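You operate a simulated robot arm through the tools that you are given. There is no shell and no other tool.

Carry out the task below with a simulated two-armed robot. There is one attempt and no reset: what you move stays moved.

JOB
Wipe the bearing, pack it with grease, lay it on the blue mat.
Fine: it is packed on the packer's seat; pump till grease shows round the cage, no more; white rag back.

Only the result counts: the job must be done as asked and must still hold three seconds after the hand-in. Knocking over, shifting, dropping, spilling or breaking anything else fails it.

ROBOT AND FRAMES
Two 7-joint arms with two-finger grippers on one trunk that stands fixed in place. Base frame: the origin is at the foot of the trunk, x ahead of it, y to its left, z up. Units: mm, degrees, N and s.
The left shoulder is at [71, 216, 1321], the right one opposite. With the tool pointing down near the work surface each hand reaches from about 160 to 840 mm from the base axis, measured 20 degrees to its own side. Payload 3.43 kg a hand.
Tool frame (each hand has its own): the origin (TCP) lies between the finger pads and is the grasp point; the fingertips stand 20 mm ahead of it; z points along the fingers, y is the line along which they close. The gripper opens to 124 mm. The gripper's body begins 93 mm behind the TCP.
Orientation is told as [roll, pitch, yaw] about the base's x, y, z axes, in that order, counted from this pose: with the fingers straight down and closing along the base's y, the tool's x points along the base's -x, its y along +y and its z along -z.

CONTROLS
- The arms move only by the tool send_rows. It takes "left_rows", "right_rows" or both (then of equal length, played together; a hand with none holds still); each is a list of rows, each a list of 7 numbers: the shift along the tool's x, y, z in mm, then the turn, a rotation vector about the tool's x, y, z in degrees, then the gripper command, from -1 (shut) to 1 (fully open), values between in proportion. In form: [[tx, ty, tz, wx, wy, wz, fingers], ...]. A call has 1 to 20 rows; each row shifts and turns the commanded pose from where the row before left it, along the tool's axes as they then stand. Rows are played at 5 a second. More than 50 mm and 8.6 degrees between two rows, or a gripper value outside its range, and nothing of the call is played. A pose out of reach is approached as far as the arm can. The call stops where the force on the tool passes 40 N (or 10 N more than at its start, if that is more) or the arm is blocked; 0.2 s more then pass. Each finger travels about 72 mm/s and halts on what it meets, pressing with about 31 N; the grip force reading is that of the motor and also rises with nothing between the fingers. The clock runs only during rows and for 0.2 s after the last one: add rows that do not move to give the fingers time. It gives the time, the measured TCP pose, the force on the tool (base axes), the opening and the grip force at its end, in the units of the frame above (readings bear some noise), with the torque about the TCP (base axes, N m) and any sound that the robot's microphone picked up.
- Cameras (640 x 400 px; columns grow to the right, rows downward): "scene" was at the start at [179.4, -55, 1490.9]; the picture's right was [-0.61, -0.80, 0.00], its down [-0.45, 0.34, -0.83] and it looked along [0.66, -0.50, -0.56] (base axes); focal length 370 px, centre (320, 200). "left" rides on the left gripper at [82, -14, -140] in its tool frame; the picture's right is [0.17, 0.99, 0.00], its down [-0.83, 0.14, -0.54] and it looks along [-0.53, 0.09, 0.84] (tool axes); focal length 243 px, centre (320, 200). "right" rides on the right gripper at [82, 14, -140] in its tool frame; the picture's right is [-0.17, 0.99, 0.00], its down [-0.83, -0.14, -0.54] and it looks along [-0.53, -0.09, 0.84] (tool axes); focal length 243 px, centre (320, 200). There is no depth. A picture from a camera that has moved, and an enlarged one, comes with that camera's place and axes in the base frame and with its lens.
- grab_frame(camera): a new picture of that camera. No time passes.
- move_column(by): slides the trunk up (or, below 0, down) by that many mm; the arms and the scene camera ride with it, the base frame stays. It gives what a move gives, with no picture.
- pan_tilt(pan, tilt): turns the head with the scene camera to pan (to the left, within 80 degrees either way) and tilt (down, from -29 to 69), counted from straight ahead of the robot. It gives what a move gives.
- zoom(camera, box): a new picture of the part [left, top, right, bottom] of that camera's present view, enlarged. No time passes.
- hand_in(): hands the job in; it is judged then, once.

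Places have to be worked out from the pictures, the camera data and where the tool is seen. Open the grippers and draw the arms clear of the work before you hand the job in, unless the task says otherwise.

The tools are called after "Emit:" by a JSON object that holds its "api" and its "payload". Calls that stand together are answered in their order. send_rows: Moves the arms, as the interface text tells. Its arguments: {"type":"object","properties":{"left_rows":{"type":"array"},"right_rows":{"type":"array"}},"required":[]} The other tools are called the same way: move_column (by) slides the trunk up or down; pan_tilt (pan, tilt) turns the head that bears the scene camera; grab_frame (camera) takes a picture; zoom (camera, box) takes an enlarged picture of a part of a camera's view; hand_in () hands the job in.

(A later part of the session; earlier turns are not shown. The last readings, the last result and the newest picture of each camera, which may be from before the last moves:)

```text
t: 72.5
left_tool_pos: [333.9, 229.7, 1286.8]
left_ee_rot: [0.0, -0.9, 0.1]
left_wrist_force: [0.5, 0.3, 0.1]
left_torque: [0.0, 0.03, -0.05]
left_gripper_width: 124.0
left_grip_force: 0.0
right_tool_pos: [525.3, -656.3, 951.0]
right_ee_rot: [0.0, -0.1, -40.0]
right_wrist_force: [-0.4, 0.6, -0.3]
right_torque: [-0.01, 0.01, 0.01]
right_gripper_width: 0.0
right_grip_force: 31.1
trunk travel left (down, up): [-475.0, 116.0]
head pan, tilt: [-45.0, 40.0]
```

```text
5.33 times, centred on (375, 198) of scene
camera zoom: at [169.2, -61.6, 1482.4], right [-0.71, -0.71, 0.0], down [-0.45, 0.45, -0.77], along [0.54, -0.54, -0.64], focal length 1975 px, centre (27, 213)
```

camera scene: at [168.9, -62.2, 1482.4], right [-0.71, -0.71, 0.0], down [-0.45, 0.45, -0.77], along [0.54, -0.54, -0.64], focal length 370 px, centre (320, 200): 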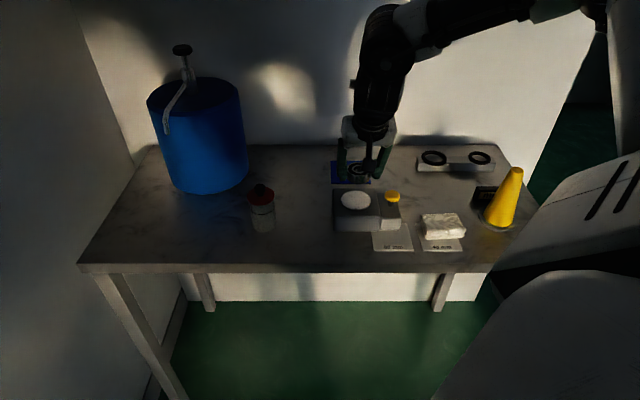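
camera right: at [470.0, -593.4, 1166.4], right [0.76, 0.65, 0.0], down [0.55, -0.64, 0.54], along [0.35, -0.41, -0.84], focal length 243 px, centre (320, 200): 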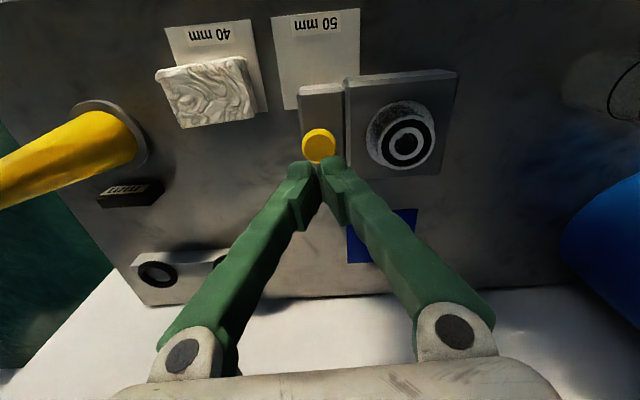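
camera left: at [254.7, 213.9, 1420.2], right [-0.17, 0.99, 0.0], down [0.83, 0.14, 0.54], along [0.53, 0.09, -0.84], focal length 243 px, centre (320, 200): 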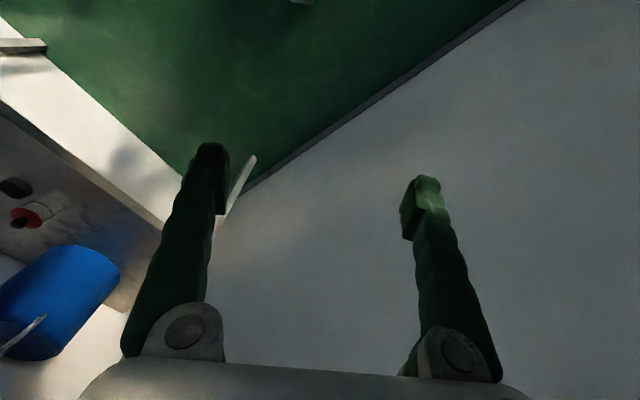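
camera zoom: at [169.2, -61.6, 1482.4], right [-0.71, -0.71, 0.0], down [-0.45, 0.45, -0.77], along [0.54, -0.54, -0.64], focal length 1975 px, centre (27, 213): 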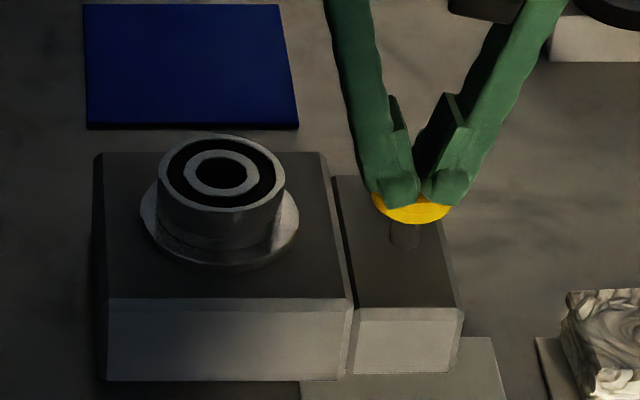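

Emit:
{"api": "send_rows", "payload": {"right_rows": [[0, 0, 2, 0, 0, 0, -1], [0, 0, 2, 0, 0, 0, -1], [0, 0, 0, 0, 0, 0, -1]]}}

Emit:
{"api": "zoom", "payload": {"camera": "scene", "box": [330, 160, 420, 235]}}

Emit:
{"api": "zoom", "payload": {"camera": "right", "box": [240, 60, 480, 220]}}

```text
t: 73.3
left_tool_pos: [333.5, 227.6, 1287.8]
left_ee_rot: [0.0, -0.9, 0.1]
left_wrist_force: [0.8, 0.2, -0.3]
left_torque: [0.01, -0.04, 0.03]
left_gripper_width: 123.9
left_grip_force: 0.2
right_tool_pos: [525.0, -657.8, 947.5]
right_ee_rot: [0.0, -0.1, -40.1]
right_wrist_force: [0.0, -0.1, 2.7]
right_torque: [0.01, 0.01, 0.01]
right_gripper_width: 5.7
right_grip_force: 34.8
trunk travel left (down, up): [-475.0, 116.0]
head pan, tilt: [-45.0, 40.0]
```

```text
5.33 times, centred on (375, 198) of scene
camera zoom: at [169.0, -61.4, 1482.4], right [-0.71, -0.71, 0.0], down [-0.45, 0.45, -0.77], along [0.54, -0.54, -0.64], focal length 1975 px, centre (27, 213)
```

zoom: 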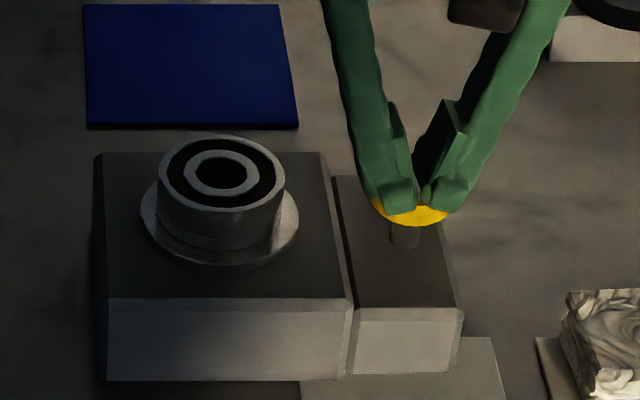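

```text
2.50 times, centred on (360, 140) of right
camera zoom: at [470.5, -594.0, 1087.5], right [0.76, 0.65, 0.0], down [0.55, -0.64, 0.54], along [0.35, -0.41, -0.84], focal length 606 px, centre (220, 350)
```

zoom: 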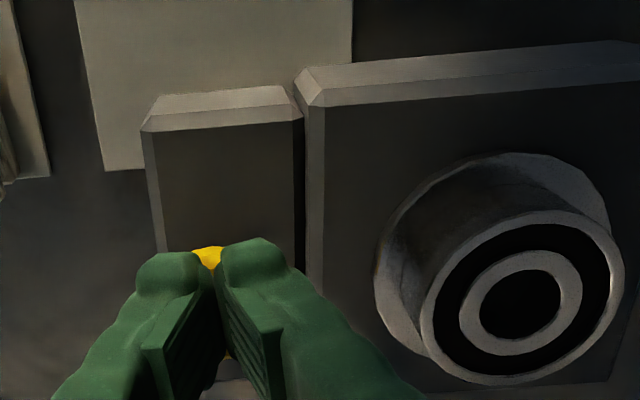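

A 2.7 N contact, but the fingers were spread to 5.7 mm, which is odd. I look closely at the fingertips and knob before pressing on.

Emit:
{"api": "zoom", "payload": {"camera": "right", "box": [280, 140, 370, 220]}}

Emit:
{"api": "zoom", "payload": {"camera": "scene", "box": [375, 170, 410, 210]}}

```text
5.00 times, centred on (325, 180) of right
camera zoom: at [470.5, -594.0, 1087.5], right [0.76, 0.65, 0.0], down [0.55, -0.64, 0.54], along [0.35, -0.41, -0.84], focal length 1213 px, centre (295, 300)
```

zoom: 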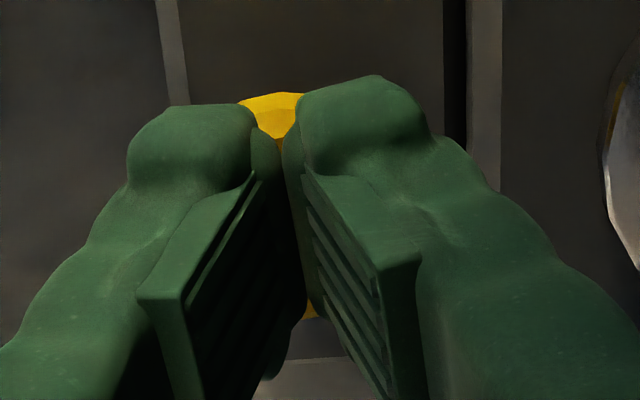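

```text
10.00 times, centred on (392, 190) of scene
camera zoom: at [169.0, -61.4, 1482.4], right [-0.71, -0.71, 0.0], down [-0.45, 0.45, -0.77], along [0.54, -0.54, -0.64], focal length 3703 px, centre (-405, 300)
```

zoom: 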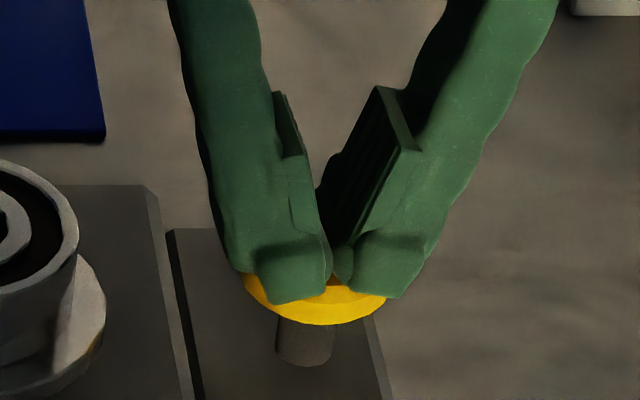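

The knob seems to wedge between the two tips. I back off upward and will press with a single fingertip instead.

Emit:
{"api": "send_rows", "payload": {"right_rows": [[0, 0, -10, 0, 0, 0, -1], [0, 0, -20, 0, 0, 0, -1], [0, 0, -20, 0, 0, 0, -1], [0, 0, 0, 0, 0, 0, -1]]}}

Emit:
{"api": "zoom", "payload": {"camera": "right", "box": [240, 60, 480, 220]}}

Emit:
{"api": "zoom", "payload": {"camera": "scene", "box": [330, 160, 420, 235]}}

```text
t: 74.3
left_tool_pos: [334.1, 228.7, 1286.6]
left_ee_rot: [0.0, -1.0, 0.2]
left_wrist_force: [1.0, 1.3, 0.2]
left_torque: [0.04, -0.03, 0.05]
left_gripper_width: 123.9
left_grip_force: 0.1
right_tool_pos: [523.5, -658.8, 996.5]
right_ee_rot: [0.0, 0.0, -40.1]
right_wrist_force: [-0.1, -0.4, 0.1]
right_torque: [0.03, 0.03, 0.0]
right_gripper_width: 0.0
right_grip_force: 34.6
trunk travel left (down, up): [-475.0, 116.0]
head pan, tilt: [-45.0, 40.0]
```

```text
2.50 times, centred on (360, 140) of right
camera zoom: at [469.9, -595.2, 1137.2], right [0.76, 0.65, 0.0], down [0.55, -0.64, 0.54], along [0.35, -0.41, -0.84], focal length 606 px, centre (220, 350)
```

zoom: 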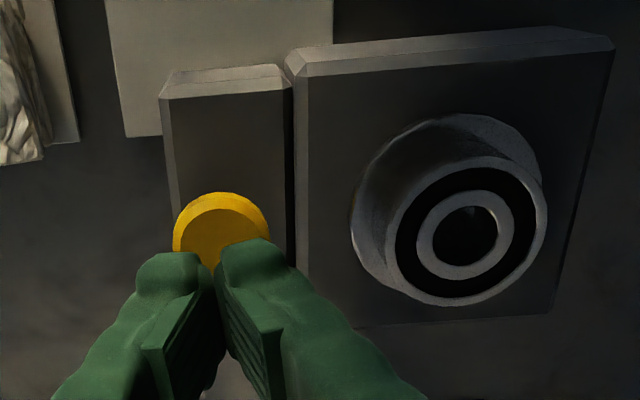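

```text
5.33 times, centred on (375, 198) of scene
camera zoom: at [169.5, -61.8, 1482.3], right [-0.71, -0.71, 0.0], down [-0.45, 0.45, -0.77], along [0.54, -0.54, -0.64], focal length 1975 px, centre (27, 213)
```

zoom: 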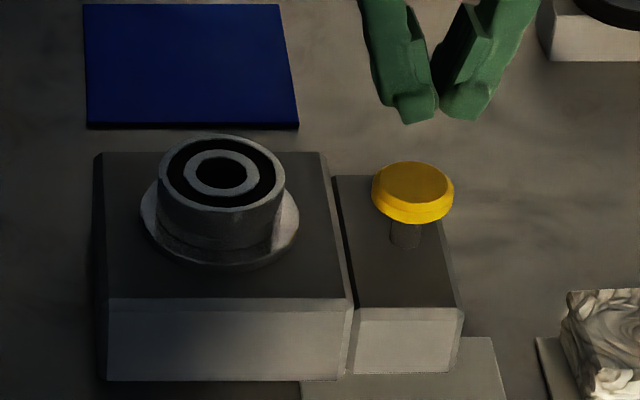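

The knob is unharmed and the bearing still without grease. I open the fingers to 40 mm and shift so that the left fingertip stands over the knob centre.

Emit:
{"api": "send_rows", "payload": {"right_rows": [[0, 0, 0, 0, 0, 0, -0.355], [0, -25, 0, 0, 0, 0, -0.355], [0, 0, 0, 0, 0, 0, -0.355], [0, 0, 0, 0, 0, 0, -0.355]]}}

Emit:
{"api": "zoom", "payload": {"camera": "right", "box": [240, 60, 480, 220]}}

Emit:
{"api": "zoom", "payload": {"camera": "scene", "box": [330, 150, 420, 225]}}

```text
t: 75.3
left_tool_pos: [333.2, 227.5, 1286.6]
left_ee_rot: [0.0, -0.9, 0.1]
left_wrist_force: [-0.6, 0.6, 0.8]
left_torque: [0.01, -0.02, 0.01]
left_gripper_width: 124.2
left_grip_force: 0.0
right_tool_pos: [508.7, -677.1, 997.3]
right_ee_rot: [0.0, -0.1, -40.1]
right_wrist_force: [-0.1, 0.3, -0.3]
right_torque: [0.0, -0.01, 0.02]
right_gripper_width: 40.2
right_grip_force: 0.0
trunk travel left (down, up): [-475.0, 116.0]
head pan, tilt: [-45.0, 40.0]
```

```text
2.50 times, centred on (360, 140) of right
camera zoom: at [455.2, -614.4, 1137.4], right [0.76, 0.65, 0.0], down [0.55, -0.64, 0.54], along [0.35, -0.41, -0.84], focal length 606 px, centre (220, 350)
```

zoom: 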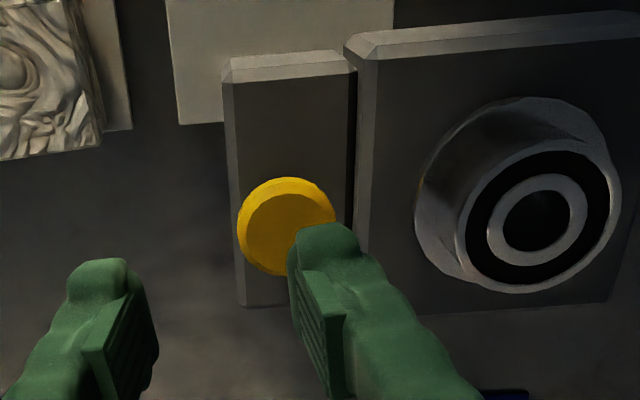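

```text
5.33 times, centred on (375, 188) of scene
camera zoom: at [169.3, -61.5, 1482.4], right [-0.71, -0.71, 0.0], down [-0.45, 0.45, -0.77], along [0.54, -0.54, -0.64], focal length 1975 px, centre (27, 267)
```

zoom: 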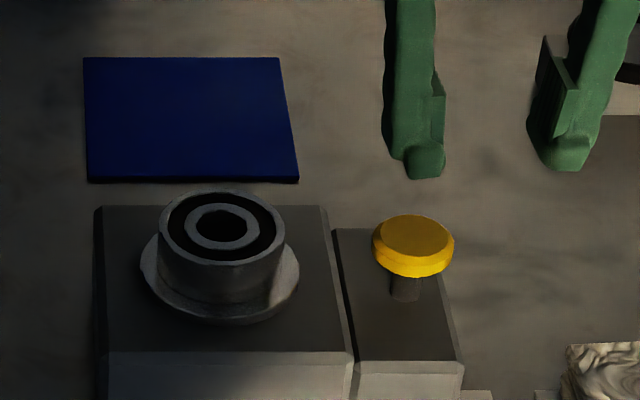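

The left finger's tip is over the knob centre (≈(525, -658)). I descend to just above it and press in small steps.

Emit:
{"api": "send_rows", "payload": {"right_rows": [[0, 0, 25, 0, 0, 0, -0.355], [0, 0, 10, 0, 0, 0, -0.355], [0, 0, 2, 0, 0, 0, -0.355], [0, 0, 0, 0, 0, 0, -0.355]]}}

Emit:
{"api": "zoom", "payload": {"camera": "scene", "box": [330, 150, 420, 225]}}

Emit:
{"api": "zoom", "payload": {"camera": "right", "box": [240, 60, 480, 220]}}

```text
t: 76.3
left_tool_pos: [335.3, 227.0, 1286.4]
left_ee_rot: [0.0, -0.8, 0.2]
left_wrist_force: [0.2, 0.3, 0.1]
left_torque: [0.02, -0.01, -0.01]
left_gripper_width: 123.9
left_grip_force: 0.0
right_tool_pos: [508.7, -678.1, 960.6]
right_ee_rot: [-0.1, 0.0, -40.1]
right_wrist_force: [0.5, -0.1, 0.1]
right_torque: [0.02, -0.01, 0.01]
right_gripper_width: 40.0
right_grip_force: 0.0
trunk travel left (down, up): [-475.0, 116.0]
head pan, tilt: [-45.0, 40.0]
```

```text
5.33 times, centred on (375, 188) of scene
camera zoom: at [169.5, -61.7, 1482.4], right [-0.71, -0.71, 0.0], down [-0.45, 0.45, -0.77], along [0.54, -0.54, -0.64], focal length 1975 px, centre (27, 267)
```

zoom: 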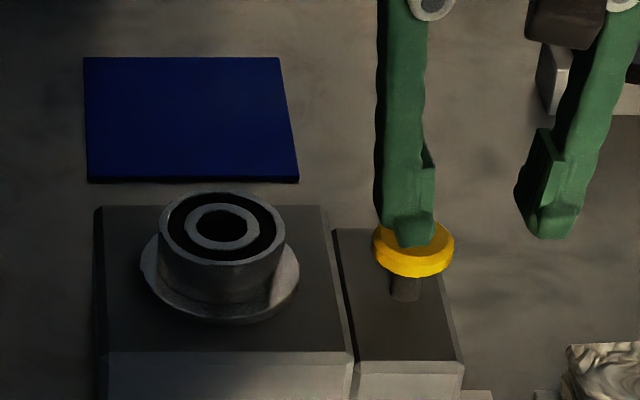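

```text
2.50 times, centred on (360, 140) of right
camera zoom: at [454.8, -614.6, 1100.5], right [0.76, 0.65, 0.0], down [0.55, -0.64, 0.54], along [0.35, -0.41, -0.84], focal length 606 px, centre (220, 350)
```

zoom: 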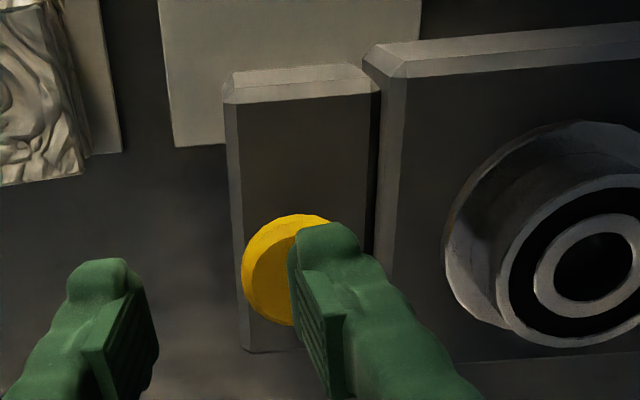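

The fingertip is within a few mm of the knob's centre. I press on in 2 mm steps.

Emit:
{"api": "send_rows", "payload": {"right_rows": [[0, 0, 2, 0, 0, 0, -0.355], [0, 0, 2, 0, 0, 0, -0.355], [0, 0, 2, 0, 0, 0, -0.355], [0, 0, 0, 0, 0, 0, -0.355]]}}

Emit:
{"api": "send_rows", "payload": {"right_rows": [[0, 0, 2, 0, 0, 0, -0.355], [0, 0, 1, 0, 0, 0, -0.355], [0, 0, 0, 0, 0, 0, -0.355]]}}

Emit:
{"api": "zoom", "payload": {"camera": "scene", "box": [330, 150, 420, 225]}}

```text
t: 77.3
left_tool_pos: [335.0, 228.5, 1287.8]
left_ee_rot: [0.0, -0.9, 0.1]
left_wrist_force: [0.3, 0.2, 0.4]
left_torque: [0.01, 0.0, -0.01]
left_gripper_width: 124.0
left_grip_force: 0.1
right_tool_pos: [509.1, -677.1, 954.4]
right_ee_rot: [-0.1, -0.1, -40.1]
right_wrist_force: [-0.6, -0.3, 0.9]
right_torque: [0.03, -0.02, 0.01]
right_gripper_width: 39.8
right_grip_force: 0.0
trunk travel left (down, up): [-475.0, 116.0]
head pan, tilt: [-45.0, 40.0]
```

```text
t: 78.2
left_tool_pos: [334.5, 229.3, 1287.1]
left_ee_rot: [0.0, -0.9, 0.0]
left_wrist_force: [-0.5, -0.3, 0.5]
left_torque: [-0.02, -0.02, -0.01]
left_gripper_width: 123.8
left_grip_force: 0.0
right_tool_pos: [509.4, -677.2, 951.2]
right_ee_rot: [0.1, -0.1, -40.0]
right_wrist_force: [-1.0, 0.8, 1.7]
right_torque: [0.08, 0.0, 0.01]
right_gripper_width: 40.0
right_grip_force: 0.0
trunk travel left (down, up): [-475.0, 116.0]
head pan, tilt: [-45.0, 40.0]
```

```text
5.33 times, centred on (375, 188) of scene
camera zoom: at [169.0, -61.4, 1482.4], right [-0.71, -0.71, 0.0], down [-0.45, 0.45, -0.77], along [0.54, -0.54, -0.64], focal length 1975 px, centre (27, 267)
```

zoom: 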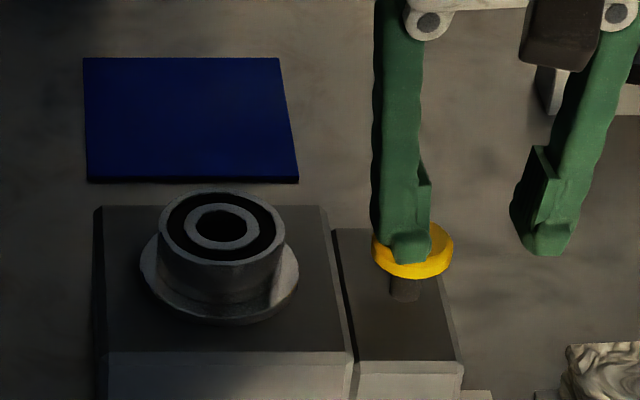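

A slight force builds up (1.7 N). I keep pressing, 2–3 mm at a time.

Emit:
{"api": "send_rows", "payload": {"right_rows": [[0, 0, 2, 0, 0, 0, -0.355], [0, 0, 1, 0, 0, 0, -0.355], [0, 0, 0, 0, 0, 0, -0.355]]}}

Emit:
{"api": "zoom", "payload": {"camera": "scene", "box": [330, 150, 420, 225]}}

Emit:
{"api": "zoom", "payload": {"camera": "right", "box": [240, 60, 480, 220]}}

```text
t: 79.0
left_tool_pos: [333.8, 228.9, 1285.6]
left_ee_rot: [-0.1, -1.0, 0.0]
left_wrist_force: [0.3, -0.8, -0.9]
left_torque: [0.0, 0.01, 0.01]
left_gripper_width: 124.0
left_grip_force: 0.2
right_tool_pos: [508.8, -676.9, 948.6]
right_ee_rot: [0.0, -0.1, -40.1]
right_wrist_force: [0.4, -1.0, 2.6]
right_torque: [0.0, -0.06, -0.03]
right_gripper_width: 39.5
right_grip_force: 0.0
trunk travel left (down, up): [-475.0, 116.0]
head pan, tilt: [-45.0, 40.0]
```

```text
5.33 times, centred on (375, 188) of scene
camera zoom: at [169.0, -61.4, 1482.4], right [-0.71, -0.71, 0.0], down [-0.45, 0.45, -0.77], along [0.54, -0.54, -0.64], focal length 1975 px, centre (27, 267)
```

zoom: 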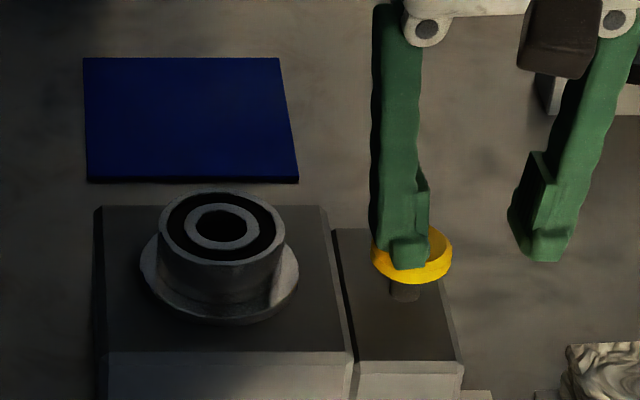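

```text
2.50 times, centred on (360, 140) of right
camera zoom: at [454.6, -613.4, 1088.7], right [0.76, 0.65, 0.0], down [0.54, -0.64, 0.54], along [0.35, -0.41, -0.84], focal length 606 px, centre (220, 350)
```

zoom: 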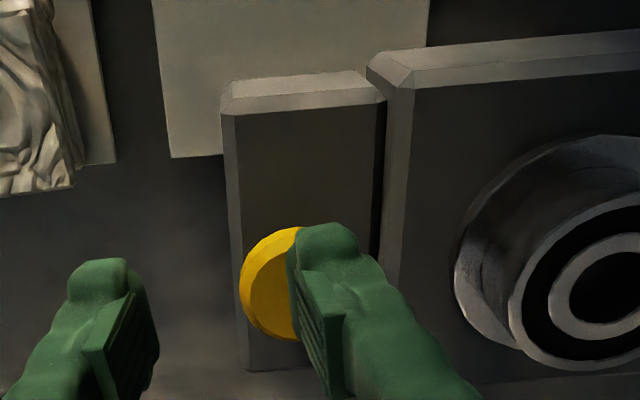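

The knob is sinking with a light spring force. I press further, 4 mm, watching for the bottom.

Emit:
{"api": "send_rows", "payload": {"right_rows": [[0, 0, 2, 0, 0, 0, -0.355], [0, 0, 2, 0, 0, 0, -0.355], [0, 0, 0, 0, 0, 0, -0.355]]}}

Emit:
{"api": "zoom", "payload": {"camera": "scene", "box": [330, 150, 420, 225]}}

Emit:
{"api": "zoom", "payload": {"camera": "right", "box": [320, 60, 560, 220]}}

```text
t: 79.8
left_tool_pos: [333.8, 229.1, 1286.6]
left_ee_rot: [-0.1, -0.9, 0.1]
left_wrist_force: [-0.7, 0.0, -0.1]
left_torque: [-0.01, 0.0, 0.02]
left_gripper_width: 124.2
left_grip_force: 0.0
right_tool_pos: [508.5, -675.4, 944.5]
right_ee_rot: [0.0, -0.1, -40.2]
right_wrist_force: [0.8, -2.5, 3.3]
right_torque: [0.06, -0.09, -0.05]
right_gripper_width: 39.7
right_grip_force: 0.0
trunk travel left (down, up): [-475.0, 116.0]
head pan, tilt: [-45.0, 40.0]
```

```text
5.33 times, centred on (375, 188) of scene
camera zoom: at [169.0, -61.3, 1482.5], right [-0.71, -0.71, 0.0], down [-0.45, 0.45, -0.77], along [0.54, -0.54, -0.64], focal length 1975 px, centre (27, 267)
```

zoom: 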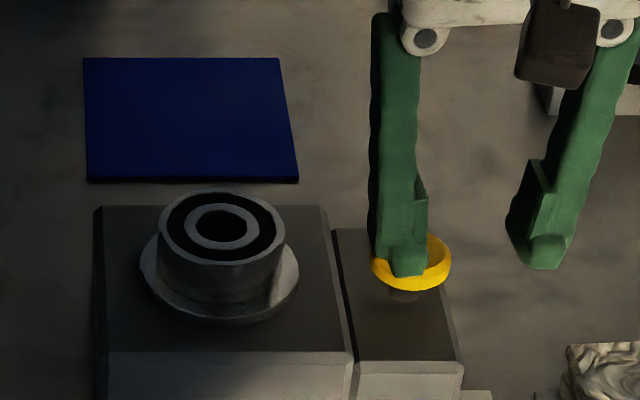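

```text
2.50 times, centred on (440, 140) of right
camera zoom: at [454.4, -612.9, 1084.7], right [0.76, 0.65, 0.0], down [0.54, -0.64, 0.54], along [0.35, -0.41, -0.84], focal length 606 px, centre (20, 350)
```

zoom: 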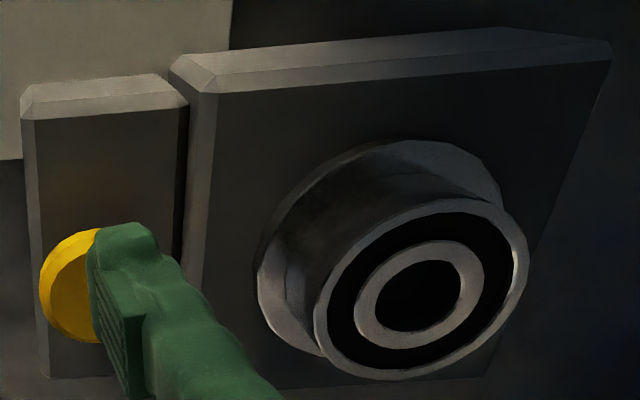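

Emit:
{"api": "send_rows", "payload": {"right_rows": [[0, 0, 2, 0, 0, 0, -0.355], [0, 0, 1, 0, 0, 0, -0.355], [0, 0, 0, 0, 0, 0, -0.355]]}}

Emit:
{"api": "zoom", "payload": {"camera": "scene", "box": [330, 150, 420, 225]}}

Emit:
{"api": "zoom", "payload": {"camera": "right", "box": [320, 60, 560, 220]}}

```text
t: 80.5
left_tool_pos: [334.8, 228.6, 1287.7]
left_ee_rot: [0.1, -0.8, 0.1]
left_wrist_force: [0.5, -1.4, -1.5]
left_torque: [0.0, 0.0, 0.03]
left_gripper_width: 124.2
left_grip_force: 0.1
right_tool_pos: [508.9, -676.8, 942.0]
right_ee_rot: [0.0, -0.2, -40.1]
right_wrist_force: [0.5, -0.1, 5.6]
right_torque: [0.13, -0.1, -0.06]
right_gripper_width: 40.1
right_grip_force: 0.0
trunk travel left (down, up): [-475.0, 116.0]
head pan, tilt: [-45.0, 40.0]
heard: click
```

```text
5.33 times, centred on (375, 188) of scene
camera zoom: at [168.9, -61.1, 1482.5], right [-0.71, -0.71, 0.0], down [-0.45, 0.45, -0.77], along [0.54, -0.54, -0.64], focal length 1975 px, centre (27, 267)
```

zoom: 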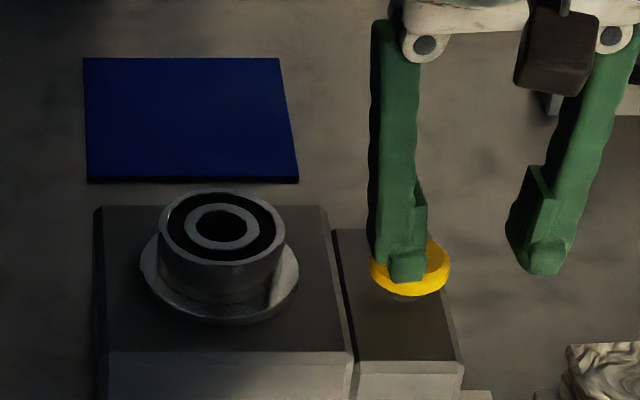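

```text
2.50 times, centred on (440, 140) of right
camera zoom: at [454.2, -612.9, 1081.6], right [0.76, 0.65, 0.0], down [0.55, -0.64, 0.54], along [0.35, -0.41, -0.84], focal length 606 px, centre (20, 350)
```

zoom: 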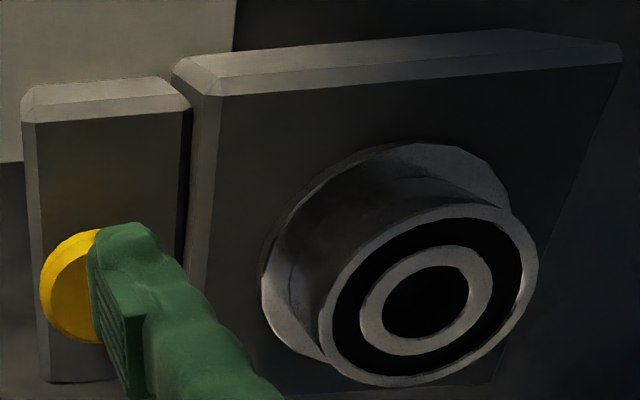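

A click was heard: one pump stroke. No grease visible yet. I let the knob rise fully again and inspect.

Emit:
{"api": "send_rows", "payload": {"right_rows": [[0, 0, -5, 0, 0, 0, -0.355], [0, 0, -7, 0, 0, 0, -0.355], [0, 0, -7, 0, 0, 0, -0.355], [0, 0, 0, 0, 0, 0, -0.355], [0, 0, 0, 0, 0, 0, -0.355]]}}

Emit:
{"api": "zoom", "payload": {"camera": "scene", "box": [330, 150, 420, 225]}}

Emit:
{"api": "zoom", "payload": {"camera": "right", "box": [320, 60, 560, 220]}}

```text
t: 81.8
left_tool_pos: [334.5, 229.4, 1287.6]
left_ee_rot: [0.0, -0.8, 0.1]
left_wrist_force: [-0.3, -0.1, 0.9]
left_torque: [0.0, -0.01, 0.02]
left_gripper_width: 123.8
left_grip_force: 0.1
right_tool_pos: [508.4, -676.5, 960.3]
right_ee_rot: [0.1, -0.1, -40.2]
right_wrist_force: [0.1, 0.1, -0.1]
right_torque: [0.01, -0.01, 0.02]
right_gripper_width: 40.0
right_grip_force: 0.1
trunk travel left (down, up): [-475.0, 116.0]
head pan, tilt: [-45.0, 40.0]
```

```text
5.33 times, centred on (375, 188) of scene
camera zoom: at [169.3, -61.7, 1482.4], right [-0.71, -0.71, 0.0], down [-0.45, 0.45, -0.77], along [0.54, -0.54, -0.64], focal length 1975 px, centre (27, 267)
```

zoom: 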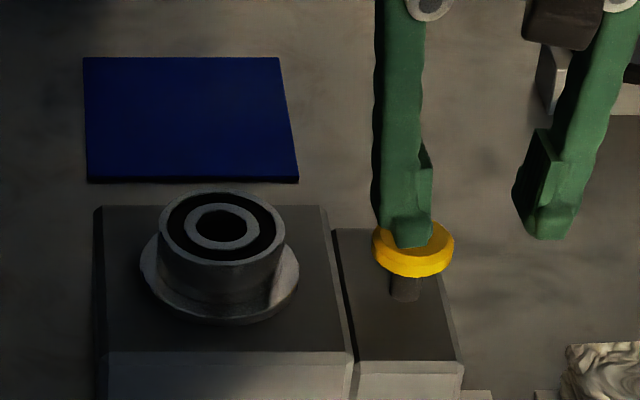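

```text
2.50 times, centred on (440, 140) of right
camera zoom: at [455.0, -613.3, 1100.8], right [0.76, 0.65, 0.0], down [0.55, -0.64, 0.54], along [0.35, -0.41, -0.84], focal length 606 px, centre (20, 350)
```

zoom: 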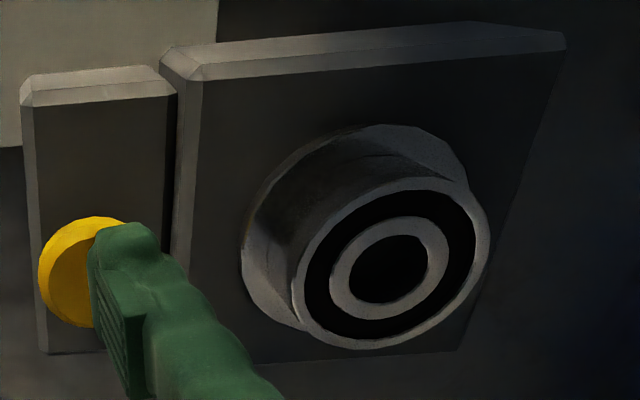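

The knob is back up; no grease round the cage yet. Second stroke: down until the click, then look.

Emit:
{"api": "send_rows", "payload": {"right_rows": [[0, 0, 5, 0, 0, 0, -0.355], [0, 0, 5, 0, 0, 0, -0.355], [0, 0, 5, 0, 0, 0, -0.355], [0, 0, 3.5, 0, 0, 0, -0.355], [0, 0, 0, 0, 0, 0, -0.355]]}}

Emit:
{"api": "zoom", "payload": {"camera": "right", "box": [320, 60, 560, 220]}}

Emit:
{"api": "zoom", "payload": {"camera": "scene", "box": [330, 175, 390, 220]}}

```text
t: 83.0
left_tool_pos: [332.7, 229.5, 1286.7]
left_ee_rot: [0.0, -1.0, 0.2]
left_wrist_force: [-0.1, 0.4, 0.9]
left_torque: [0.01, -0.02, 0.03]
left_gripper_width: 124.1
left_grip_force: 0.0
right_tool_pos: [508.4, -677.1, 942.7]
right_ee_rot: [0.0, 0.0, -40.1]
right_wrist_force: [-0.1, 1.5, 4.8]
right_torque: [0.13, -0.09, 0.03]
right_gripper_width: 40.5
right_grip_force: 0.2
trunk travel left (down, up): [-475.0, 116.0]
head pan, tilt: [-45.0, 40.0]
```

```text
2.50 times, centred on (440, 140) of right
camera zoom: at [454.4, -613.4, 1082.6], right [0.76, 0.65, 0.0], down [0.54, -0.64, 0.54], along [0.35, -0.41, -0.84], focal length 606 px, centre (20, 350)
```

zoom: 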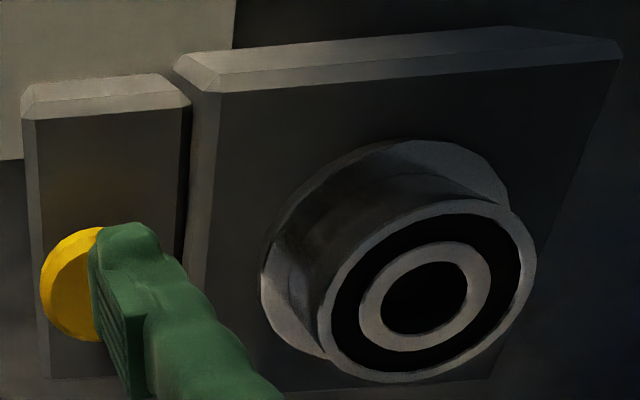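

```text
8.89 times, centred on (360, 198) of scene
camera zoom: at [168.7, -60.9, 1482.5], right [-0.71, -0.71, 0.0], down [-0.45, 0.45, -0.77], along [0.54, -0.54, -0.64], focal length 3291 px, centre (-36, 222)
```

zoom: 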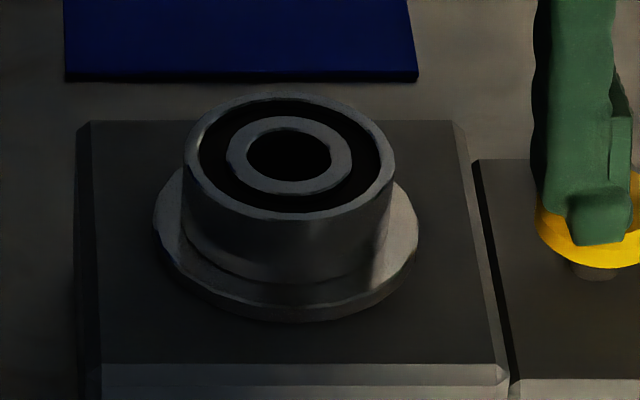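

No click yet at this depth; I press 1 mm further.

Emit:
{"api": "send_rows", "payload": {"right_rows": [[0, 0, 1, 0, 0, 0, -0.355], [0, 0, 0, 0, 0, 0, -0.355]]}}

Emit:
{"api": "zoom", "payload": {"camera": "right", "box": [320, 60, 560, 220]}}

```text
t: 83.5
left_tool_pos: [333.3, 228.3, 1287.4]
left_ee_rot: [-0.1, -0.9, 0.1]
left_wrist_force: [0.0, -0.4, 0.7]
left_torque: [-0.01, -0.01, -0.02]
left_gripper_width: 124.1
left_grip_force: 0.0
right_tool_pos: [507.8, -676.5, 941.0]
right_ee_rot: [0.0, -0.1, -40.0]
right_wrist_force: [1.2, -0.2, 5.6]
right_torque: [0.12, -0.12, -0.05]
right_gripper_width: 40.4
right_grip_force: 0.4
trunk travel left (down, up): [-475.0, 116.0]
head pan, tilt: [-45.0, 40.0]
heard: click
```

```text
2.50 times, centred on (440, 140) of right
camera zoom: at [454.4, -613.5, 1081.5], right [0.76, 0.65, 0.0], down [0.54, -0.64, 0.54], along [0.35, -0.41, -0.84], focal length 606 px, centre (20, 350)
```

zoom: 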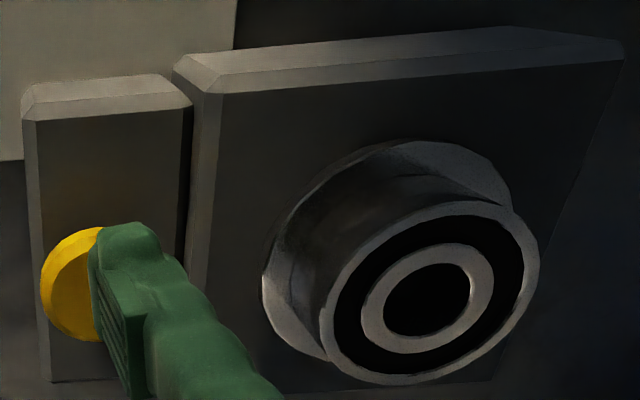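

Second click. I release and look again.

Emit:
{"api": "send_rows", "payload": {"right_rows": [[0, 0, -5, 0, 0, 0, -0.355], [0, 0, -7, 0, 0, 0, -0.355], [0, 0, -7.5, 0, 0, 0, -0.355], [0, 0, 0, 0, 0, 0, -0.355], [0, 0, 0, 0, 0, 0, -0.355]]}}

Emit:
{"api": "zoom", "payload": {"camera": "right", "box": [400, 90, 540, 200]}}

Emit:
{"api": "zoom", "payload": {"camera": "scene", "box": [330, 175, 390, 220]}}

```text
t: 84.8
left_tool_pos: [333.8, 228.2, 1286.3]
left_ee_rot: [0.0, -0.9, 0.1]
left_wrist_force: [-0.1, 0.2, -0.7]
left_torque: [0.03, 0.02, -0.03]
left_gripper_width: 124.1
left_grip_force: 0.1
right_tool_pos: [506.6, -676.6, 960.1]
right_ee_rot: [0.1, -0.1, -40.0]
right_wrist_force: [-0.8, 0.0, -1.1]
right_torque: [0.0, -0.03, -0.01]
right_gripper_width: 39.9
right_grip_force: 0.1
trunk travel left (down, up): [-475.0, 116.0]
head pan, tilt: [-45.0, 40.0]
```

```text
3.64 times, centred on (470, 145) of right
camera zoom: at [454.0, -613.9, 1100.8], right [0.76, 0.65, 0.0], down [0.55, -0.64, 0.54], along [0.35, -0.41, -0.84], focal length 882 px, centre (-226, 400)
```

zoom: 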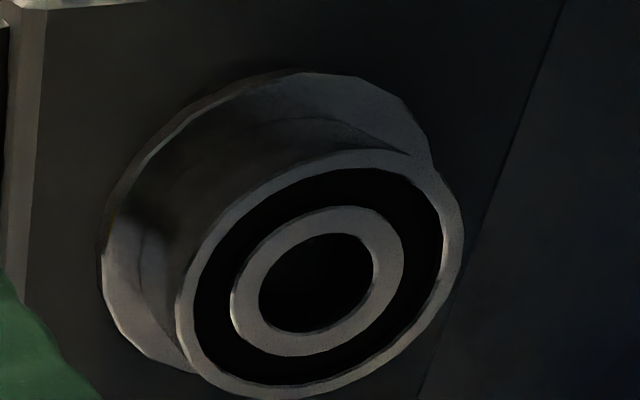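

```text
8.89 times, centred on (360, 198) of scene
camera zoom: at [169.2, -61.7, 1482.4], right [-0.71, -0.71, 0.0], down [-0.45, 0.45, -0.77], along [0.54, -0.54, -0.64], focal length 3291 px, centre (-36, 222)
```

zoom: 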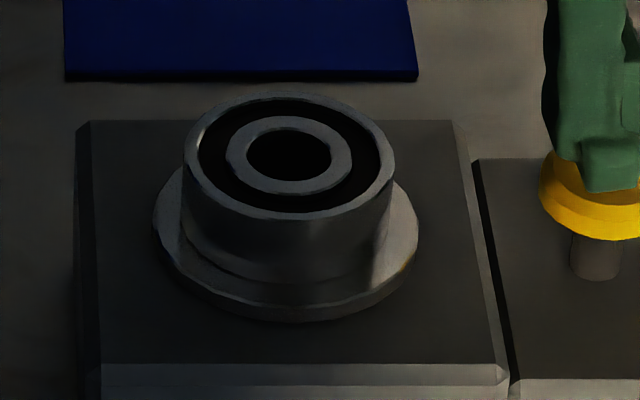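

Still no grease round the cage. Third stroke.

Emit:
{"api": "send_rows", "payload": {"right_rows": [[0, 0, 5, 0, 0, 0, -0.355], [0, 0, 5, 0, 0, 0, -0.355], [0, 0, 5, 0, 0, 0, -0.355], [0, 0, 3.5, 0, 0, 0, -0.355], [0, 0, 1, 0, 0, 0, -0.355], [0, 0, 0, 0, 0, 0, -0.355]]}}

Emit:
{"api": "zoom", "payload": {"camera": "scene", "box": [330, 175, 390, 220]}}

Emit:
{"api": "zoom", "payload": {"camera": "right", "box": [400, 90, 540, 220]}}

```text
t: 86.2
left_tool_pos: [333.0, 228.8, 1287.8]
left_ee_rot: [0.0, -0.9, 0.1]
left_wrist_force: [0.6, 0.7, 0.1]
left_torque: [-0.03, -0.01, 0.01]
left_gripper_width: 123.8
left_grip_force: 0.1
right_tool_pos: [510.0, -677.4, 941.5]
right_ee_rot: [0.0, -0.2, -40.1]
right_wrist_force: [-1.6, 1.9, 4.3]
right_torque: [0.13, -0.06, 0.08]
right_gripper_width: 39.2
right_grip_force: 0.1
trunk travel left (down, up): [-475.0, 116.0]
head pan, tilt: [-45.0, 40.0]
```

```text
8.89 times, centred on (360, 198) of scene
camera zoom: at [168.5, -61.0, 1482.5], right [-0.71, -0.71, 0.0], down [-0.45, 0.45, -0.77], along [0.54, -0.54, -0.64], focal length 3291 px, centre (-36, 222)
```

zoom: 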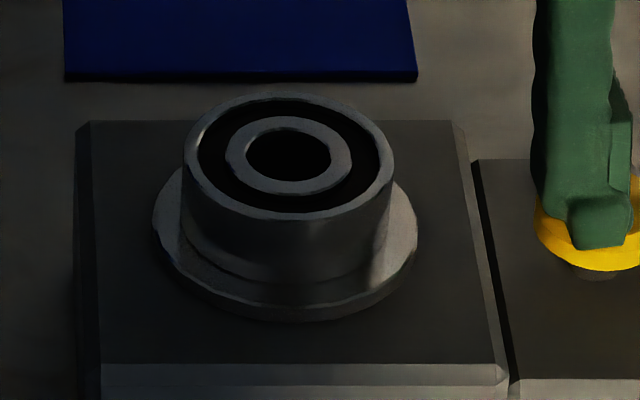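

```text
3.08 times, centred on (470, 155) of right
camera zoom: at [454.4, -612.9, 1081.7], right [0.76, 0.65, 0.0], down [0.55, -0.64, 0.54], along [0.35, -0.41, -0.84], focal length 746 px, centre (-142, 338)
```

zoom: 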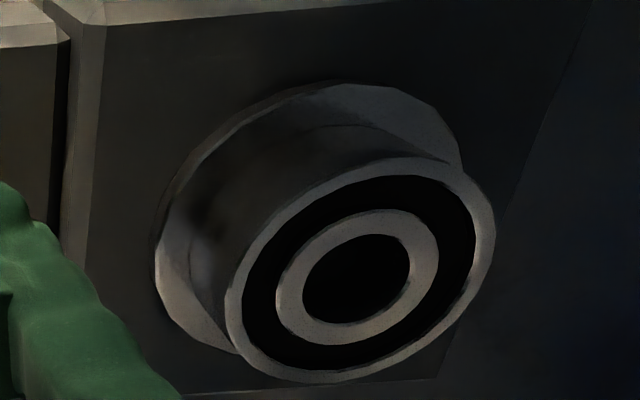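

No click reported; I press 1 mm further.

Emit:
{"api": "send_rows", "payload": {"right_rows": [[0, 0, 1, 0, 0, 0, -0.355], [0, 0, 0, 0, 0, 0, -0.355]]}}

Emit:
{"api": "zoom", "payload": {"camera": "scene", "box": [330, 175, 390, 220]}}

```text
t: 86.8
left_tool_pos: [333.6, 228.9, 1287.0]
left_ee_rot: [0.1, -0.9, 0.0]
left_wrist_force: [0.4, -0.1, 0.8]
left_torque: [0.02, 0.01, 0.0]
left_gripper_width: 124.1
left_grip_force: 0.1
right_tool_pos: [508.4, -676.5, 941.2]
right_ee_rot: [0.0, -0.1, -40.0]
right_wrist_force: [-1.1, -0.8, 5.1]
right_torque: [0.1, -0.07, 0.02]
right_gripper_width: 39.2
right_grip_force: 0.0
trunk travel left (down, up): [-475.0, 116.0]
head pan, tilt: [-45.0, 40.0]
heard: click
```

```text
8.89 times, centred on (360, 198) of scene
camera zoom: at [168.6, -61.1, 1482.5], right [-0.71, -0.71, 0.0], down [-0.45, 0.45, -0.77], along [0.54, -0.54, -0.64], focal length 3291 px, centre (-36, 222)
```

zoom: 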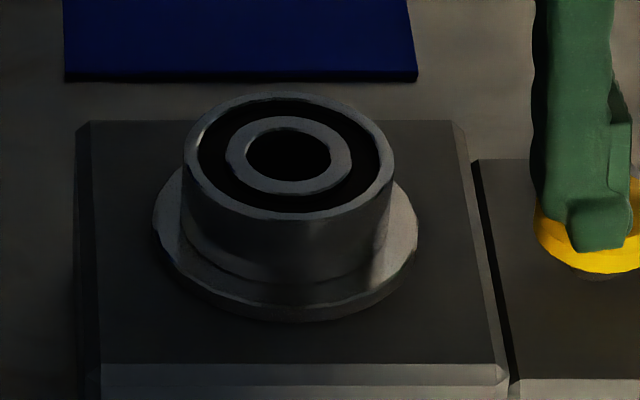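

Third click. I release and inspect.

Emit:
{"api": "send_rows", "payload": {"right_rows": [[0, 0, -5, 0, 0, 0, -0.355], [0, 0, -7, 0, 0, 0, -0.355], [0, 0, -8, 0, 0, 0, -0.355], [0, 0, 0, 0, 0, 0, -0.355], [0, 0, 0, 0, 0, 0, -0.355]]}}

Emit:
{"api": "zoom", "payload": {"camera": "right", "box": [400, 90, 540, 200]}}

Emit:
{"api": "zoom", "payload": {"camera": "scene", "box": [330, 175, 390, 220]}}

```text
t: 88.0
left_tool_pos: [334.0, 229.1, 1287.5]
left_ee_rot: [0.0, -0.9, 0.2]
left_wrist_force: [0.4, 0.6, -0.9]
left_torque: [0.01, 0.03, 0.0]
left_gripper_width: 124.0
left_grip_force: 0.1
right_tool_pos: [509.1, -675.8, 959.3]
right_ee_rot: [-0.1, 0.0, -40.1]
right_wrist_force: [-0.4, -0.3, 0.3]
right_torque: [-0.02, 0.02, -0.03]
right_gripper_width: 39.9
right_grip_force: 0.0
trunk travel left (down, up): [-475.0, 116.0]
head pan, tilt: [-45.0, 40.0]
```

```text
3.64 times, centred on (470, 145) of right
camera zoom: at [454.8, -613.2, 1099.8], right [0.76, 0.65, 0.0], down [0.55, -0.64, 0.54], along [0.35, -0.41, -0.84], focal length 882 px, centre (-226, 400)
```

zoom: 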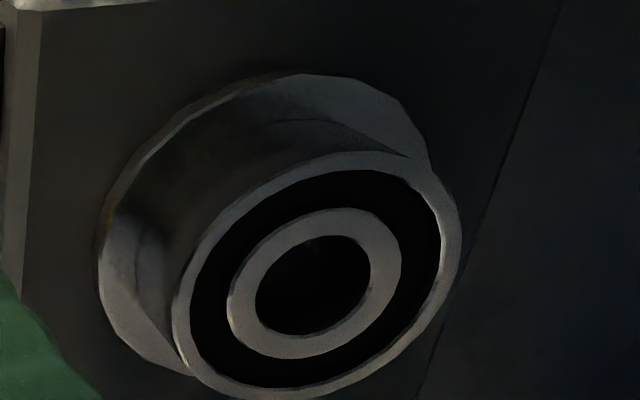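

```text
8.89 times, centred on (360, 198) of scene
camera zoom: at [169.3, -61.7, 1482.4], right [-0.71, -0.71, 0.0], down [-0.45, 0.45, -0.77], along [0.54, -0.54, -0.64], focal length 3291 px, centre (-36, 222)
```

zoom: 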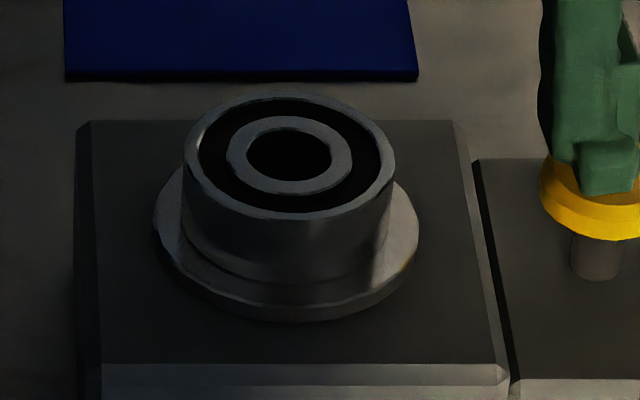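

Emit:
{"api": "zoom", "payload": {"camera": "scene", "box": [345, 183, 371, 201]}}

Emit:
{"api": "zoom", "payload": {"camera": "right", "box": [440, 120, 510, 200]}}

```text
16.00 times, centred on (358, 192) of scene
camera zoom: at [169.3, -61.7, 1482.4], right [-0.71, -0.71, 0.0], down [-0.45, 0.45, -0.77], along [0.54, -0.54, -0.64], focal length 5924 px, centre (-288, 328)
```

zoom: 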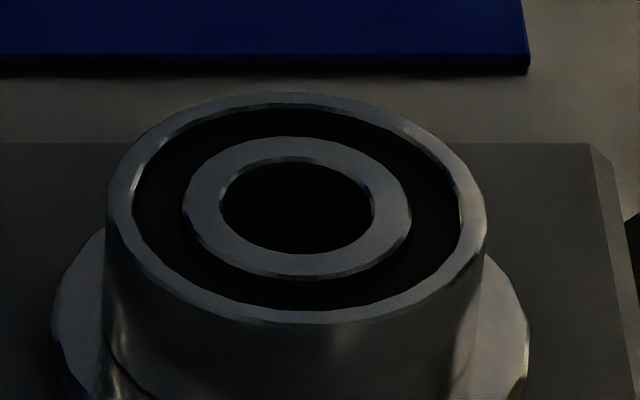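

```text
5.00 times, centred on (475, 160) of right
camera zoom: at [454.8, -613.2, 1099.8], right [0.76, 0.65, 0.0], down [0.55, -0.64, 0.54], along [0.35, -0.41, -0.84], focal length 1213 px, centre (-455, 400)
```

zoom: 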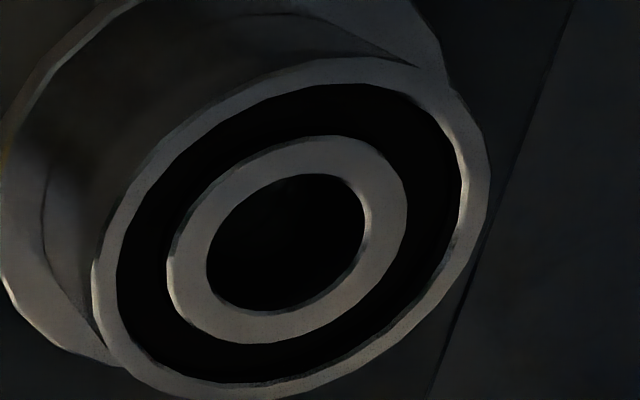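

The gap is still black. Fourth stroke.

Emit:
{"api": "send_rows", "payload": {"right_rows": [[0, 0, 5, 0, 0, 0, -0.355], [0, 0, 5, 0, 0, 0, -0.355], [0, 0, 5, 0, 0, 0, -0.355], [0, 0, 4, 0, 0, 0, -0.355], [0, 0, 0.7, 0, 0, 0, -0.355], [0, 0, 0, 0, 0, 0, -0.355]]}}

Emit:
{"api": "zoom", "payload": {"camera": "scene", "box": [345, 183, 371, 201]}}

```text
t: 89.3
left_tool_pos: [333.9, 229.3, 1287.5]
left_ee_rot: [0.0, -1.0, 0.1]
left_wrist_force: [0.3, 0.1, 0.3]
left_torque: [0.01, -0.01, -0.03]
left_gripper_width: 124.2
left_grip_force: 0.0
right_tool_pos: [510.1, -676.3, 939.3]
right_ee_rot: [0.0, -0.1, -40.1]
right_wrist_force: [-0.5, -0.4, 6.2]
right_torque: [0.08, -0.13, -0.05]
right_gripper_width: 39.3
right_grip_force: 0.0
trunk travel left (down, up): [-475.0, 116.0]
head pan, tilt: [-45.0, 40.0]
heard: click
```

```text
16.00 times, centred on (358, 192) of scene
camera zoom: at [168.8, -61.2, 1482.5], right [-0.71, -0.71, 0.0], down [-0.45, 0.45, -0.77], along [0.54, -0.54, -0.64], focal length 5924 px, centre (-288, 328)
```

zoom: 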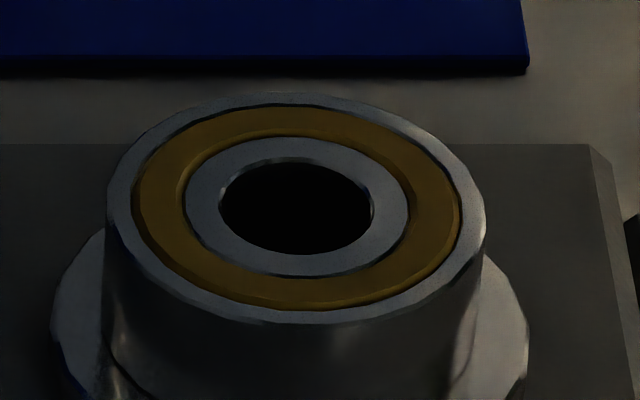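

Grease now shows all round the cage after the fourth click, so pumping stops here. I rise clear of the knob.

Emit:
{"api": "send_rows", "payload": {"right_rows": [[0, 0, -5, 0, 0, 0, -0.355], [0, 0, -10, 0, 0, 0, -0.355], [0, 0, -25, 0, 0, 0, -0.355], [0, 0, -40, 0, 0, 0, -0.355], [0, 0, 0, 0, 0, 0, -0.355]]}}

Emit:
{"api": "grab_frame", "payload": {"camera": "right"}}

Emit:
{"api": "zoom", "payload": {"camera": "scene", "box": [320, 150, 480, 260]}}

```text
t: 90.5
left_tool_pos: [334.0, 228.9, 1287.6]
left_ee_rot: [0.0, -0.9, 0.2]
left_wrist_force: [0.8, -0.3, -0.2]
left_torque: [0.02, 0.01, 0.0]
left_gripper_width: 124.0
left_grip_force: 0.1
right_tool_pos: [510.6, -677.4, 1018.5]
right_ee_rot: [0.0, 0.0, -40.1]
right_wrist_force: [0.6, 0.3, 0.6]
right_torque: [-0.01, -0.01, -0.02]
right_gripper_width: 40.4
right_grip_force: 0.1
trunk travel left (down, up): [-475.0, 116.0]
head pan, tilt: [-45.0, 40.0]
```

```text
taken
camera right: at [455.2, -614.2, 1159.8], right [0.76, 0.65, 0.0], down [0.55, -0.64, 0.54], along [0.35, -0.41, -0.84], focal length 243 px, centre (320, 200)
```

right: 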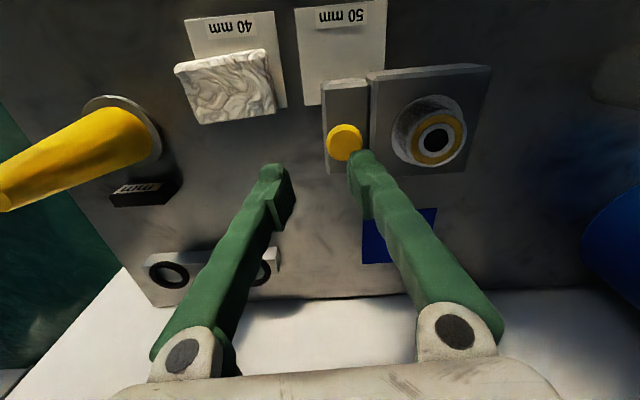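

```text
3.64 times, centred on (400, 205) of scene
camera zoom: at [169.8, -62.2, 1482.3], right [-0.71, -0.71, 0.0], down [-0.45, 0.45, -0.77], along [0.54, -0.54, -0.64], focal length 1346 px, centre (29, 182)
```

zoom: 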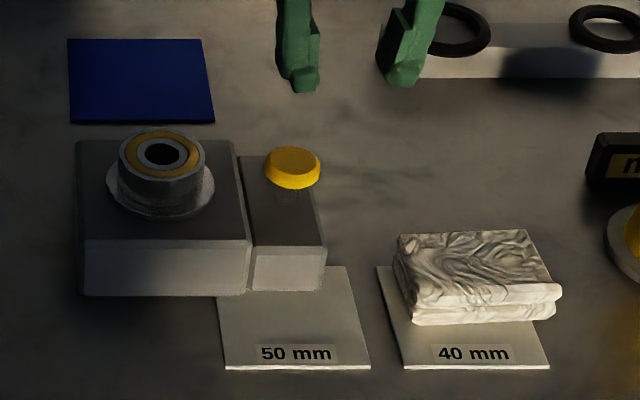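

The packer, knob and rag are as they should be. I open the fingers to 72 mm, move back above the bearing and tilt 22° outward again for the mat's reach.

Emit:
{"api": "send_rows", "payload": {"right_rows": [[-0.8, 35.9, 0, 0, 0, 0, -0.1], [-0.8, 35.9, 0, 0, 0, 0, 0.16], [-0.8, 36, 0, 0, 0, 0, 0.16], [0, 0, 0, 0, -7.33, 0, 0.16], [0, 0, 0, 0, -7.33, 0, 0.16], [0, 0, 0, 0, -7.34, 0, 0.16], [0, 0, 0, 0, 0, 0, 0.16]]}}

Emit:
{"api": "grab_frame", "payload": {"camera": "right"}}

Emit:
{"api": "zoom", "payload": {"camera": "right", "box": [240, 60, 400, 200]}}

```text
t: 92.2
left_tool_pos: [333.4, 228.2, 1286.5]
left_ee_rot: [0.0, -0.9, 0.1]
left_wrist_force: [0.7, 1.0, 2.0]
left_torque: [0.02, -0.02, 0.0]
left_gripper_width: 124.2
left_grip_force: 0.0
right_tool_pos: [580.5, -596.2, 1020.2]
right_ee_rot: [0.1, -22.2, -40.0]
right_wrist_force: [-0.4, 0.4, -0.7]
right_torque: [0.01, 0.0, 0.01]
right_gripper_width: 72.1
right_grip_force: 0.1
trunk travel left (down, up): [-475.0, 116.0]
head pan, tilt: [-45.0, 40.0]
```

```text
taken
camera right: at [489.9, -503.3, 1119.2], right [0.75, 0.66, 0.06], down [0.34, -0.47, 0.81], along [0.56, -0.59, -0.58], focal length 243 px, centre (320, 200)
```

right: 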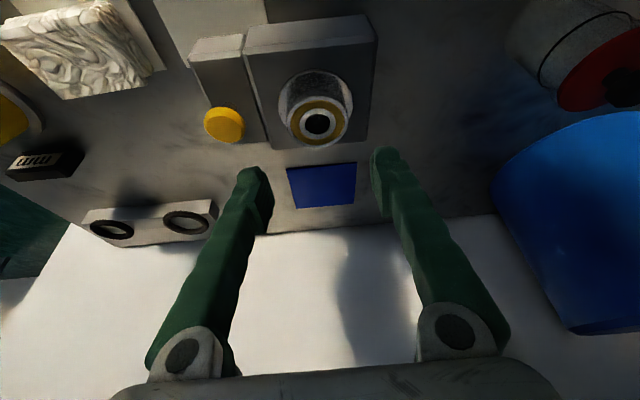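

```text
2.86 times, centred on (320, 130) of right
camera zoom: at [489.9, -503.3, 1119.2], right [0.75, 0.66, 0.06], down [0.34, -0.47, 0.81], along [0.56, -0.59, -0.58], focal length 693 px, centre (320, 400)
```

zoom: 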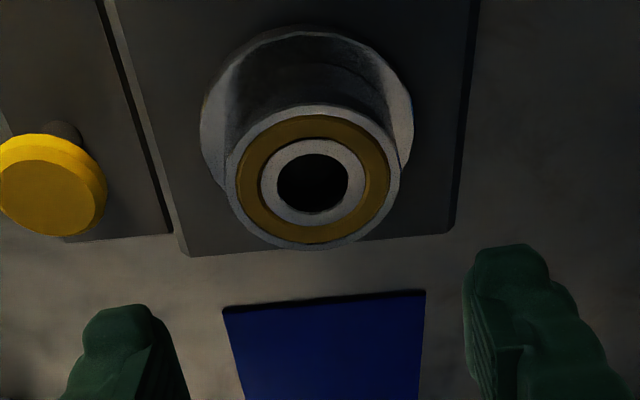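

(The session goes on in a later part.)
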